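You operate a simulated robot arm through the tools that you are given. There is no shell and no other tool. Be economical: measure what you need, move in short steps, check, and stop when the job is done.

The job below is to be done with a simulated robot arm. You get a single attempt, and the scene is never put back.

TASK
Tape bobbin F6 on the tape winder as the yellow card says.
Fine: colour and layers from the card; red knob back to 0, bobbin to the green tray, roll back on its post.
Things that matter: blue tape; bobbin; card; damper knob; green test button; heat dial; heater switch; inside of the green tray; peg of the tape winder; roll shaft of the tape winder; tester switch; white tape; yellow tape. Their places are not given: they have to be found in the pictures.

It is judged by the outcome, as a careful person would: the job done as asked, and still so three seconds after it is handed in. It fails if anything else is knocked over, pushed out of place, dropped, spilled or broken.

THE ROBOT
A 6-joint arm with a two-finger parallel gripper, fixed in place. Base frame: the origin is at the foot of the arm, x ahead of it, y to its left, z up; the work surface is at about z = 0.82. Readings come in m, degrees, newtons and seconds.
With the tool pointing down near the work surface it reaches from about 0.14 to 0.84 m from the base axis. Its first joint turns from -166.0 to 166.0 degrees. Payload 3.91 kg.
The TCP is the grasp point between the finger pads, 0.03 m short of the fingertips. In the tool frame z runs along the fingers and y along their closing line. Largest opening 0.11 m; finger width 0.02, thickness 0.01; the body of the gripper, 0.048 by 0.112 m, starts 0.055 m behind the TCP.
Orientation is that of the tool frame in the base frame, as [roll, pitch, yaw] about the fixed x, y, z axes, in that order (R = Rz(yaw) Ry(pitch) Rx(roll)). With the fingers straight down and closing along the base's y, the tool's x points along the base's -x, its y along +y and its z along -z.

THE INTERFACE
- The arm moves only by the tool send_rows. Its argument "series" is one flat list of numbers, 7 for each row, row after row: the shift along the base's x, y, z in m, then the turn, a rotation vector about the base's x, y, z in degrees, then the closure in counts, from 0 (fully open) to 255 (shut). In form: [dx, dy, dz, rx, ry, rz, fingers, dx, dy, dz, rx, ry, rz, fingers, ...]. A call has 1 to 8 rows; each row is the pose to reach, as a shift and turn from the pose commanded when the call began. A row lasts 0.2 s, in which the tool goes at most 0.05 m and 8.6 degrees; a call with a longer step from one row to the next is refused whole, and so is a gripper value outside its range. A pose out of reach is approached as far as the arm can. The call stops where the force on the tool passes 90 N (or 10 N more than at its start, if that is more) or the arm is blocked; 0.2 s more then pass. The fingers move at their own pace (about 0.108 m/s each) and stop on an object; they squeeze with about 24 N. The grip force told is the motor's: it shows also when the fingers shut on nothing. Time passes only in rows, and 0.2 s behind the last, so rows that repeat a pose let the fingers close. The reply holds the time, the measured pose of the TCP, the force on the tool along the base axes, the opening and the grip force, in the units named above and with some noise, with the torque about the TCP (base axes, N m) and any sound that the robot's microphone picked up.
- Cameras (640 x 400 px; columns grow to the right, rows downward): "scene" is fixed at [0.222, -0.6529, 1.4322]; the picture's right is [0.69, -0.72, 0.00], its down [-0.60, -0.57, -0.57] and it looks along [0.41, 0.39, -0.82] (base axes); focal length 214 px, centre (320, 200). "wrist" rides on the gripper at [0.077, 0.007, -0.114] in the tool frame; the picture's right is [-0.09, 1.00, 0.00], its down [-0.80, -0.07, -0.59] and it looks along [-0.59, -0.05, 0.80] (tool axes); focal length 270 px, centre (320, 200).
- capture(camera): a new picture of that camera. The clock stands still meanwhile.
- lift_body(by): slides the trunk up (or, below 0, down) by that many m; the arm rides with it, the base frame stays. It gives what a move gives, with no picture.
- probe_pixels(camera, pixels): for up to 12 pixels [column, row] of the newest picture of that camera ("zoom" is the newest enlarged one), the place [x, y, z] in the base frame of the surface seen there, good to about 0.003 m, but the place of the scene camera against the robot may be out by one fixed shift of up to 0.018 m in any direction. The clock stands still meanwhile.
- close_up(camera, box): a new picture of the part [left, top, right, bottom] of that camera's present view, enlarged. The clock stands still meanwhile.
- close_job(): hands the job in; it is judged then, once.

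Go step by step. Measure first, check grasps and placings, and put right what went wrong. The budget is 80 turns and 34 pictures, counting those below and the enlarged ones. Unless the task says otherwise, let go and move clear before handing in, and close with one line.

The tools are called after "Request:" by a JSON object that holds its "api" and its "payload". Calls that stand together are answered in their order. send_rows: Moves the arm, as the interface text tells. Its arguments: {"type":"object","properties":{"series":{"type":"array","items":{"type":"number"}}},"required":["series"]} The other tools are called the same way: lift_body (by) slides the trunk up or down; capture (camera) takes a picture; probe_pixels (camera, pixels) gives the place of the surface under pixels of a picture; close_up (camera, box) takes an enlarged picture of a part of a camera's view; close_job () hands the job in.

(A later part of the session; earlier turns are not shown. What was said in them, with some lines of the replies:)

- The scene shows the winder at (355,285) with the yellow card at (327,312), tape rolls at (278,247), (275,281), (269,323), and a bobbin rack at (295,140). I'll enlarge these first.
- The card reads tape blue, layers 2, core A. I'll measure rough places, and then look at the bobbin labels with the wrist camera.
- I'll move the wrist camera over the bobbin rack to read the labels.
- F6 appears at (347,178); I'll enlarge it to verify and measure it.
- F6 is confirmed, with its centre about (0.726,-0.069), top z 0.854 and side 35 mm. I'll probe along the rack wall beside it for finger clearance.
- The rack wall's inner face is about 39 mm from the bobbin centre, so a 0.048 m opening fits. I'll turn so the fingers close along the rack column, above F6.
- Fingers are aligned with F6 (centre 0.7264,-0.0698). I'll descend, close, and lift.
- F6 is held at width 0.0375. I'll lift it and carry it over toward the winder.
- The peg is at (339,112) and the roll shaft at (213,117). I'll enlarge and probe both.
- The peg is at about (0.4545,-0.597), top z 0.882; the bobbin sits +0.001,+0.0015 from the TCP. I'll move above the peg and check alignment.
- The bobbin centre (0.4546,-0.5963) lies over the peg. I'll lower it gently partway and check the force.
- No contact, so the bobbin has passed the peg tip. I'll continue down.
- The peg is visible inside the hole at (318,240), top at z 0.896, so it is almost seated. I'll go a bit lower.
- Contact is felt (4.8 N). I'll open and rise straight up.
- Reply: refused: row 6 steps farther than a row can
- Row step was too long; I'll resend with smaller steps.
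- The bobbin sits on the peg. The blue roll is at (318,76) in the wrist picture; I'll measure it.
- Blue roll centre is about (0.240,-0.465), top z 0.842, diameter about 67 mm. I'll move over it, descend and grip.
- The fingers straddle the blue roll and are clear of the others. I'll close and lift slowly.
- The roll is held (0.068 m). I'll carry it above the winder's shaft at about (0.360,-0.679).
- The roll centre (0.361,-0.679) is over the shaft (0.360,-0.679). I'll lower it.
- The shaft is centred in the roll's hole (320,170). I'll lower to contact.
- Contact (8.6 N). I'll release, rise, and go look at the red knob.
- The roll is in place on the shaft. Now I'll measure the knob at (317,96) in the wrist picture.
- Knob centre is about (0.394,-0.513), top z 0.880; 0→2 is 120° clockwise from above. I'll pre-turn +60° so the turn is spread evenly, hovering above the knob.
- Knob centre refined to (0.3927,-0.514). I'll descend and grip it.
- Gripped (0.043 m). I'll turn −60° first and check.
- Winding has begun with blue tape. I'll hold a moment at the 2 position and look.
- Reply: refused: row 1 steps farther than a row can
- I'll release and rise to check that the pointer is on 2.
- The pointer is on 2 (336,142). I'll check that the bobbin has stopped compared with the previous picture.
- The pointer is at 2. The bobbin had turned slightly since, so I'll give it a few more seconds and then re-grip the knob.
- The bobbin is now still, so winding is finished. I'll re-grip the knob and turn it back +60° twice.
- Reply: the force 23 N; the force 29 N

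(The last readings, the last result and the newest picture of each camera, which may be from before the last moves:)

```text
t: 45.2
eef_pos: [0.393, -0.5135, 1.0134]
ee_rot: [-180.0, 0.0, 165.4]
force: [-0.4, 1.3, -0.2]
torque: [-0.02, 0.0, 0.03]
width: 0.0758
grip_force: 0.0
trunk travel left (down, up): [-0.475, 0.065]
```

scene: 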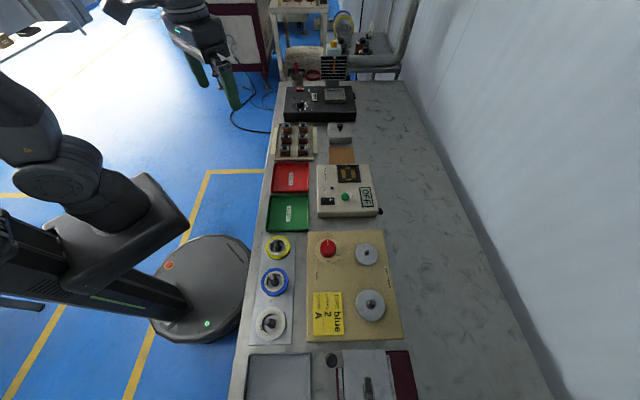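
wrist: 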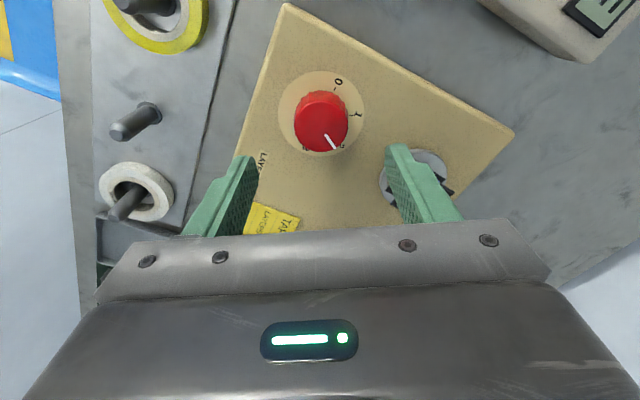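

End stop felt (torque −0.67), so the knob should be at 0. I'll move to view both knob and bobbin.

Request:
{"api": "send_rows", "payload": {"series": [0.012, -0.018, 0, 0, 0, -7.5, 80, 0.024, -0.036, 0, 0, 0, -15, 100, 0.038, -0.056, 0, 0, 0, -22.5, 117, 0.05, -0.072, 0, 0, 0, -30, 117]}}

Request:
{"api": "capture", "payload": {"camera": "wrist"}}

```text
t: 46.2
eef_pos: [0.4435, -0.5866, 1.0126]
ee_rot: [179.9, 0.0, 135.4]
force: [0.3, -0.2, 0.0]
torque: [-0.03, 0.02, 0.03]
width: 0.0596
grip_force: 0.2
trunk travel left (down, up): [-0.475, 0.065]
```

```text
5 pictures are left
```

wrist: 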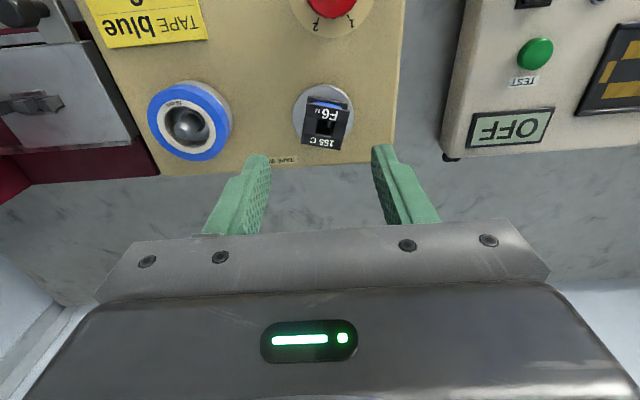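

The tape is cut and the bobbin is at (325,124), turned slightly. I'll measure its corners and the blue roll.

Request:
{"api": "probe_pixels", "payload": {"camera": "wrist", "pixels": [[308, 98], [351, 107], [341, 148], [302, 142], [331, 102], [346, 128], [322, 146], [305, 120], [325, 126], [295, 110], [330, 92]]}}

Request:
{"api": "probe_pixels", "payload": {"camera": "wrist", "pixels": [[150, 122], [228, 118], [186, 86], [192, 158], [189, 133], [180, 120]]}}

```text
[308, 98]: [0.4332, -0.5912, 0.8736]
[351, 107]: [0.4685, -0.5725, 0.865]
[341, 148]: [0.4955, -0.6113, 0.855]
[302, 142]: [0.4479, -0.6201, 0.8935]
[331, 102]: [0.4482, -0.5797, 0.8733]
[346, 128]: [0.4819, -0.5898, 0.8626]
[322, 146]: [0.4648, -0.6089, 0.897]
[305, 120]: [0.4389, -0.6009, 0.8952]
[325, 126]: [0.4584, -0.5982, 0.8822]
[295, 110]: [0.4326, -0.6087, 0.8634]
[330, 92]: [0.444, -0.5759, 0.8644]
```

```text
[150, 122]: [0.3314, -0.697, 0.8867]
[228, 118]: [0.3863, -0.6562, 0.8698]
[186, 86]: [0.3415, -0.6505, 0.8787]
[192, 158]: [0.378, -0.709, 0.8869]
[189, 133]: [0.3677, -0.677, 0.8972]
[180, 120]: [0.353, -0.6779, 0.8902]
```

Request:
{"api": "close_up", "payload": {"camera": "wrist", "box": [280, 70, 370, 160]}}

```text
4.44 times, centred on (325, 115) of wrist
```

zoom: 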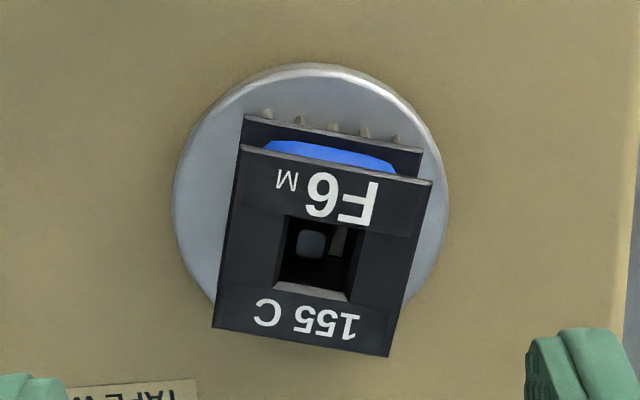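

Request:
{"api": "probe_pixels", "payload": {"camera": "zoom", "pixels": [[245, 152], [427, 187], [386, 350], [217, 323], [240, 180], [222, 290], [420, 210], [395, 320], [250, 322], [355, 343], [290, 165], [390, 183]]}}

```text
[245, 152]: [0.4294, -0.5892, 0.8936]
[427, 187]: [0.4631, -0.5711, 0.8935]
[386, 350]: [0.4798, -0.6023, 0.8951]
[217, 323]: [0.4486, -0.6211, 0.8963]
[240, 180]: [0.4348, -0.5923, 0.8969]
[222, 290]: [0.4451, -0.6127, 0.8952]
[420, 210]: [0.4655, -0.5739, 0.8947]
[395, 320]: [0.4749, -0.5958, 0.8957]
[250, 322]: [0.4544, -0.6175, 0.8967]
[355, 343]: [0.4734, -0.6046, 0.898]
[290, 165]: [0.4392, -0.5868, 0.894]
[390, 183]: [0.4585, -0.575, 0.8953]
```

Bobbin centre is (0.4552,-0.5959), turned to 29.6°. I'll turn −16°, descend and grip it.

Request:
{"api": "send_rows", "payload": {"series": [0.006, -0.005, -0.02, 0, 0, -8, 117, 0.013, -0.0095, -0.04, 0, 0, -15.9, 117, 0.013, -0.0095, -0.075, 0, 0, -15.9, 117, 0.013, -0.0095, -0.1, 0, 0, -15.9, 117, 0.013, -0.0095, -0.114, 0, 0, -15.9, 117, 0.013, -0.0095, -0.114, 0, 0, -15.9, 255, 0.013, -0.0095, -0.114, 0, 0, -15.9, 255, 0.013, -0.0095, -0.114, 0, 0, -15.9, 255]}}

```text
t: 48.0
eef_pos: [0.4554, -0.5957, 0.8977]
ee_rot: [180.0, 0.0, 119.6]
force: [0.4, -0.7, -0.6]
torque: [-0.02, -0.02, -0.01]
width: 0.0377
grip_force: 23.9
trunk travel left (down, up): [-0.475, 0.065]
```

Gripped. I'll lift the bobbin and carry it over the green tray.

Request:
{"api": "send_rows", "payload": {"series": [0, 0, 0.02, 0, 0, 0, 255, 0, 0, 0.055, 0, 0, 0, 255, 0, 0, 0.09, 0, 0, 0, 255, -0.007, 0.04, 0.1, 0, 0, 4, 255, -0.016, 0.085, 0.1, 0, 0, 8, 255, -0.025, 0.13, 0.1, 0, 0, 12, 255, -0.033, 0.175, 0.1, 0, 0, 15.9, 255, -0.041, 0.22, 0.1, 0, 0, 15.9, 255]}}

Request:
{"api": "send_rows", "payload": {"series": [-0.008, 0.042, 0, 0, 0, 0, 255, -0.008, 0.042, 0, 0, 0, 0, 255]}}

Request:
{"api": "capture", "payload": {"camera": "wrist"}}

```text
t: 49.8
eef_pos: [0.4129, -0.3755, 0.9981]
ee_rot: [179.9, 0.0, 135.5]
force: [0.7, 0.3, -0.2]
torque: [-0.01, -0.01, 0.0]
width: 0.0381
grip_force: 23.9
trunk travel left (down, up): [-0.475, 0.065]
```

```text
t: 50.4
eef_pos: [0.4057, -0.3338, 0.999]
ee_rot: [-180.0, 0.0, 135.4]
force: [0.1, 0.4, -0.9]
torque: [-0.03, -0.02, -0.02]
width: 0.0378
grip_force: 24.3
trunk travel left (down, up): [-0.475, 0.065]
```

```text
3 pictures are left
```

wrist: 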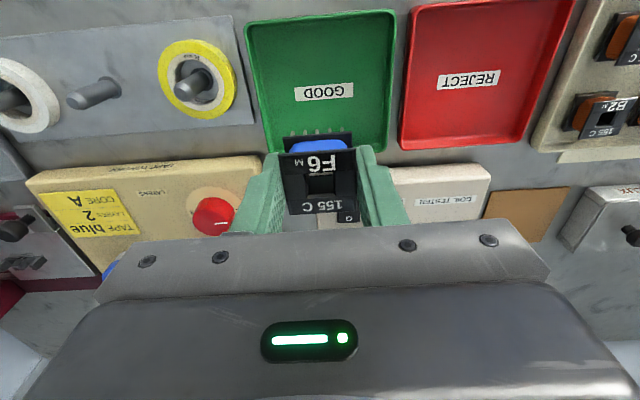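

I'll measure the tray's inside and the empty blue post at (95,93).

Request:
{"api": "probe_pixels", "payload": {"camera": "wrist", "pixels": [[248, 30], [393, 15], [322, 93], [262, 120], [385, 120], [320, 22], [320, 60], [370, 110], [280, 110]]}}

Request:
{"api": "probe_pixels", "payload": {"camera": "wrist", "pixels": [[74, 100], [80, 101], [90, 93], [110, 88], [120, 85], [113, 76], [100, 110], [216, 219], [225, 222]]}}

```text
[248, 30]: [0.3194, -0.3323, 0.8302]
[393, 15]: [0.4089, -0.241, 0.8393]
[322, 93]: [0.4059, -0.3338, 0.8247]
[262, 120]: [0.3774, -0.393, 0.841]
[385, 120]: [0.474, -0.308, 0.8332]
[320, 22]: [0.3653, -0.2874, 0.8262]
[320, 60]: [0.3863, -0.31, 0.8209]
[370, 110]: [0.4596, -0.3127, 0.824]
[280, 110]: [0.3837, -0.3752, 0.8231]
```

```text
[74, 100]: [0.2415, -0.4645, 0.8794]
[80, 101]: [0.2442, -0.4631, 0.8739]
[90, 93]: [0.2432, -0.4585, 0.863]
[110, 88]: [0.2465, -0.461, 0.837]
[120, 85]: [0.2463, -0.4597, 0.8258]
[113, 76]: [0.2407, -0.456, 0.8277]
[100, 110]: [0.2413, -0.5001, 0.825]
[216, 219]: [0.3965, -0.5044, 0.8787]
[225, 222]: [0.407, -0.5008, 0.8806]
```

The pointer (220,222) is at 0 and the tray floor is at z 0.824 below me. I'll lower the bobbin.

Request:
{"api": "send_rows", "payload": {"series": [0, 0, -0.04, 0, 0, 0, 255, 0, 0, -0.08, 0, 0, 0, 255, 0, 0, -0.115, 0, 0, 0, 255, 0, 0, -0.133, 0, 0, 0, 255, 0, 0, -0.139, 0, 0, 0, 255, 0, 0, -0.139, 0, 0, 0, 255]}}

Request:
{"api": "send_rows", "payload": {"series": [0, 0, -0.0015, 0, 0, 0, 255, 0, 0, -0.003, 0, 0, 0, 255, 0, 0, -0.003, 0, 0, 0, 255]}}

```text
t: 51.8
eef_pos: [0.4056, -0.332, 0.8586]
ee_rot: [180.0, -0.1, 135.5]
force: [0.0, 0.4, -1.1]
torque: [-0.01, 0.01, -0.01]
width: 0.0378
grip_force: 24.2
trunk travel left (down, up): [-0.475, 0.065]
```

```text
t: 52.6
eef_pos: [0.4059, -0.3328, 0.857]
ee_rot: [180.0, 0.1, 135.6]
force: [-1.5, -0.2, 4.5]
torque: [-0.01, 0.11, 0.0]
width: 0.0377
grip_force: 24.3
trunk travel left (down, up): [-0.475, 0.065]
```

Contact. I'll release, rise, and go back above the blue roll on the winder.

Request:
{"api": "send_rows", "payload": {"series": [0, 0, 0.001, 0, 0, 0, 117, 0, 0, 0.001, 0, 0, 0, 117, 0, 0, 0.03, 0, 0, 0, 117, 0, 0, 0.075, 0, 0, 0, 117, 0, 0, 0.115, 0, 0, 0, 100, -0.005, -0.04, 0.13, 0, 0, 0, 51, -0.011, -0.085, 0.13, 0, 0, 0, 51, -0.017, -0.13, 0.13, 0, 0, 0, 51]}}

Request:
{"api": "send_rows", "payload": {"series": [-0.006, -0.045, 0, 0, 0, 0, 51, -0.012, -0.09, 0, 0, 0, 0, 51, -0.018, -0.135, 0, 0, 0, 0, 51, -0.024, -0.18, 0, 0, 0, 0, 51, -0.0293, -0.2152, 0, 0, 0, 0, 51, -0.0293, -0.2152, -0.03, 0, 0, 0, 51, -0.0293, -0.2152, -0.03, 0, 0, 0, 51]}}

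Request:
{"api": "capture", "payload": {"camera": "wrist"}}

```text
t: 54.4
eef_pos: [0.3899, -0.466, 0.9885]
ee_rot: [180.0, 0.0, 135.5]
force: [-0.4, 0.8, -0.4]
torque: [0.0, -0.02, -0.01]
width: 0.088
grip_force: 0.1
trunk travel left (down, up): [-0.475, 0.065]
```

```text
t: 56.0
eef_pos: [0.3606, -0.6805, 0.9556]
ee_rot: [-180.0, 0.0, 135.5]
force: [0.7, -0.6, -0.9]
torque: [-0.03, 0.0, 0.03]
width: 0.0882
grip_force: 0.1
trunk travel left (down, up): [-0.475, 0.065]
```

```text
2 pictures are left
```

wrist: 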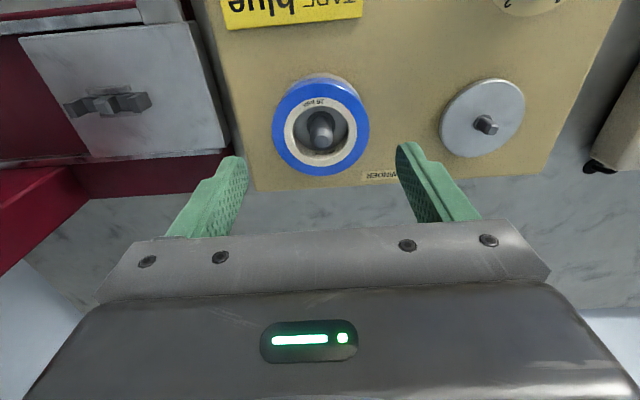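

The roll is in line between the fingers. I'll descend, grip and lift it.

Request:
{"api": "send_rows", "payload": {"series": [0, 0, -0.025, 0, 0, 0, 51, 0, 0, -0.045, 0, 0, 0, 51, 0, 0, -0.05, 0, 0, 0, 51, 0, 0, -0.05, 0, 0, 0, 255, 0, 0, -0.05, 0, 0, 0, 255, 0, 0, -0.05, 0, 0, 0, 255]}}

```text
t: 57.4
eef_pos: [0.3597, -0.6803, 0.9047]
ee_rot: [180.0, -0.1, 135.5]
force: [0.5, 0.3, 0.5]
torque: [0.01, -0.02, 0.03]
width: 0.0675
grip_force: 24.3
trunk travel left (down, up): [-0.475, 0.065]
```

Gripped (0.0675). I'll lift it off and carry it back to the empty post.

Request:
{"api": "send_rows", "payload": {"series": [0, 0, 0.02, 0, 0, 0, 255, 0, 0, 0.06, 0, 0, 0, 255, 0, 0, 0.095, 0, 0, 0, 255, -0.018, 0.033, 0.1, 0, 0, 0, 255, -0.041, 0.074, 0.1, 0, 0, 0, 255, -0.064, 0.115, 0.1, 0, 0, 0, 255, -0.087, 0.157, 0.1, 0, 0, 0, 255, -0.107, 0.193, 0.1, 0, 0, 0, 255]}}

Request:
{"api": "send_rows", "payload": {"series": [-0.0115, 0.0215, -0.01, 0, 0, 0, 255, -0.0115, 0.0215, -0.04, 0, 0, 0, 255, -0.0115, 0.0215, -0.04, 0, 0, 0, 255]}}

Request:
{"api": "capture", "payload": {"camera": "wrist"}}

```text
t: 59.2
eef_pos: [0.2532, -0.4828, 1.0077]
ee_rot: [180.0, 0.2, 135.4]
force: [0.2, -0.1, -1.0]
torque: [-0.01, -0.01, 0.04]
width: 0.068
grip_force: 24.0
trunk travel left (down, up): [-0.475, 0.065]
```

```text
t: 60.0
eef_pos: [0.2398, -0.4622, 0.966]
ee_rot: [-180.0, 0.0, 135.5]
force: [0.1, -0.3, -0.6]
torque: [0.02, 0.04, 0.0]
width: 0.0678
grip_force: 24.3
trunk travel left (down, up): [-0.475, 0.065]
```

```text
1 pictures are left
```

wrist: 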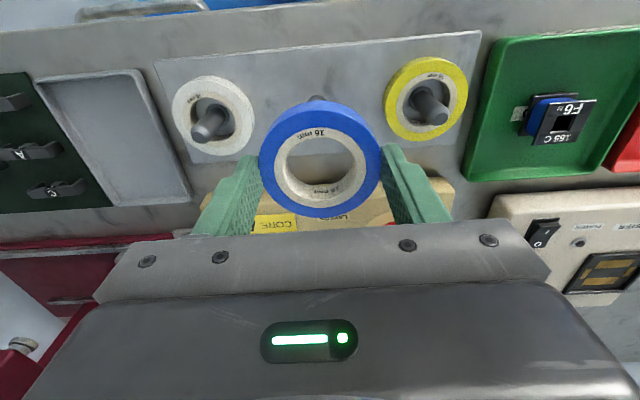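

The bobbin stands in the tray at (560,120). I'll check the roll centre against the post.

Request:
{"api": "probe_pixels", "payload": {"camera": "wrist", "pixels": [[265, 168], [376, 160], [318, 132], [324, 200], [318, 97], [314, 102], [323, 100], [560, 122], [545, 110]]}}

```text
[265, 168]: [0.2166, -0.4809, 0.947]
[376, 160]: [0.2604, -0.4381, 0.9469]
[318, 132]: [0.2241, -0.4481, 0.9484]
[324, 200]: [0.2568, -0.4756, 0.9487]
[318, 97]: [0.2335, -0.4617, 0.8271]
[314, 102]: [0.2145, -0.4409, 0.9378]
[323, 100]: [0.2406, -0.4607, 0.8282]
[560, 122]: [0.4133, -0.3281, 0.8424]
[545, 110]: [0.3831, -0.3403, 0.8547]
```

The roll is within 3 mm of the post axis. I'll nudge (+0.002,−0.002) and lower it.

Request:
{"api": "send_rows", "payload": {"series": [0.002, -0.002, -0.03, 0, 0, 0, 255, 0.002, -0.002, -0.05, 0, 0, 0, 255, 0.002, -0.002, -0.07, 0, 0, 0, 255, 0.002, -0.002, -0.09, 0, 0, 0, 255, 0.002, -0.002, -0.1, 0, 0, 0, 255, 0.002, -0.002, -0.1, 0, 0, 0, 255]}}

Request:
{"api": "send_rows", "payload": {"series": [0, 0, -0.0015, 0, 0, 0, 255, 0, 0, -0.003, 0, 0, 0, 255, 0, 0, -0.0045, 0, 0, 0, 255, 0, 0, -0.0045, 0, 0, 0, 255]}}

```text
t: 61.4
eef_pos: [0.2423, -0.4682, 0.8676]
ee_rot: [180.0, 0.0, 135.5]
force: [1.6, -0.8, -0.4]
torque: [-0.02, 0.0, -0.01]
width: 0.0678
grip_force: 24.3
trunk travel left (down, up): [-0.475, 0.065]
```

```text
t: 62.4
eef_pos: [0.2427, -0.4669, 0.862]
ee_rot: [179.9, 0.0, 135.5]
force: [-0.5, -0.3, -1.0]
torque: [0.0, 0.04, -0.06]
width: 0.0679
grip_force: 24.3
trunk travel left (down, up): [-0.475, 0.065]
```

Request:
{"api": "send_rows", "payload": {"series": [0, 0, -0.0012, 0, 0, 0, 255, 0, 0, -0.0024, 0, 0, 0, 255, 0, 0, -0.0024, 0, 0, 0, 255]}}

```text
t: 63.2
eef_pos: [0.2437, -0.4674, 0.8599]
ee_rot: [-179.9, -0.1, 135.5]
force: [-0.3, 0.6, 3.4]
torque: [0.16, -0.03, -0.01]
width: 0.0679
grip_force: 24.0
trunk travel left (down, up): [-0.475, 0.065]
```

Contact (3.4 N). I'll release with just enough opening, rise clear and move aside.

Request:
{"api": "send_rows", "payload": {"series": [0, 0, 0.001, 0, 0, 0, 255, 0, 0, 0.001, 0, 0, 0, 55, 0, 0, 0.001, 0, 0, 0, 55, 0, 0, 0.03, 0, 0, 0, 55, 0, 0, 0.07, 0, 0, 0, 55, 0, 0, 0.12, 0, 0, 0, 55, 0, 0, 0.17, 0, 0, 0, 55, 0, 0, 0.22, 0, 0, 0, 55]}}

Request:
{"api": "send_rows", "payload": {"series": [-0.02, 0.04, 0.02, 0, 0, 0, 55, -0.04, 0.08, 0.03, 0, 0, 0, 55, -0.06, 0.12, 0.03, 0, 0, 0, 55]}}

Request:
{"api": "close_up", "payload": {"camera": "scene", "box": [240, 185, 420, 350]}}

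```text
t: 65.0
eef_pos: [0.2442, -0.4654, 1.0801]
ee_rot: [-180.0, 0.0, 135.5]
force: [-0.5, 0.4, -0.2]
torque: [0.01, -0.01, 0.0]
width: 0.0865
grip_force: 0.1
trunk travel left (down, up): [-0.475, 0.065]
```

```text
t: 65.8
eef_pos: [0.1824, -0.345, 1.1081]
ee_rot: [179.9, -0.1, 135.5]
force: [-0.2, 0.4, 0.2]
torque: [-0.01, -0.02, -0.02]
width: 0.0863
grip_force: 0.0
trunk travel left (down, up): [-0.475, 0.065]
```

```text
2.42 times, centred on (330, 268) of scene
```

zoom: 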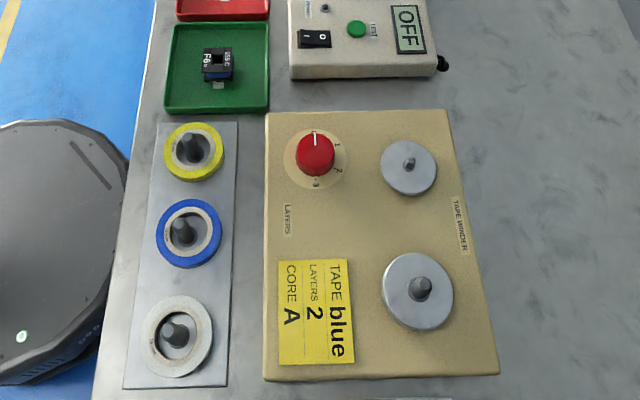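

The last picture shows bobbin F6 upright in the green tray, the blue roll back on its post and the knob at 0, with nothing disturbed. I'm handing the job in.

Request:
{"api": "close_job", "payload": {}}

```text
The job is handed in.
```

Bobbin F6 is wound with blue tape at the card's 2-layer setting and stands in the green tray; the red knob is back at 0 and the blue roll is back on its post.
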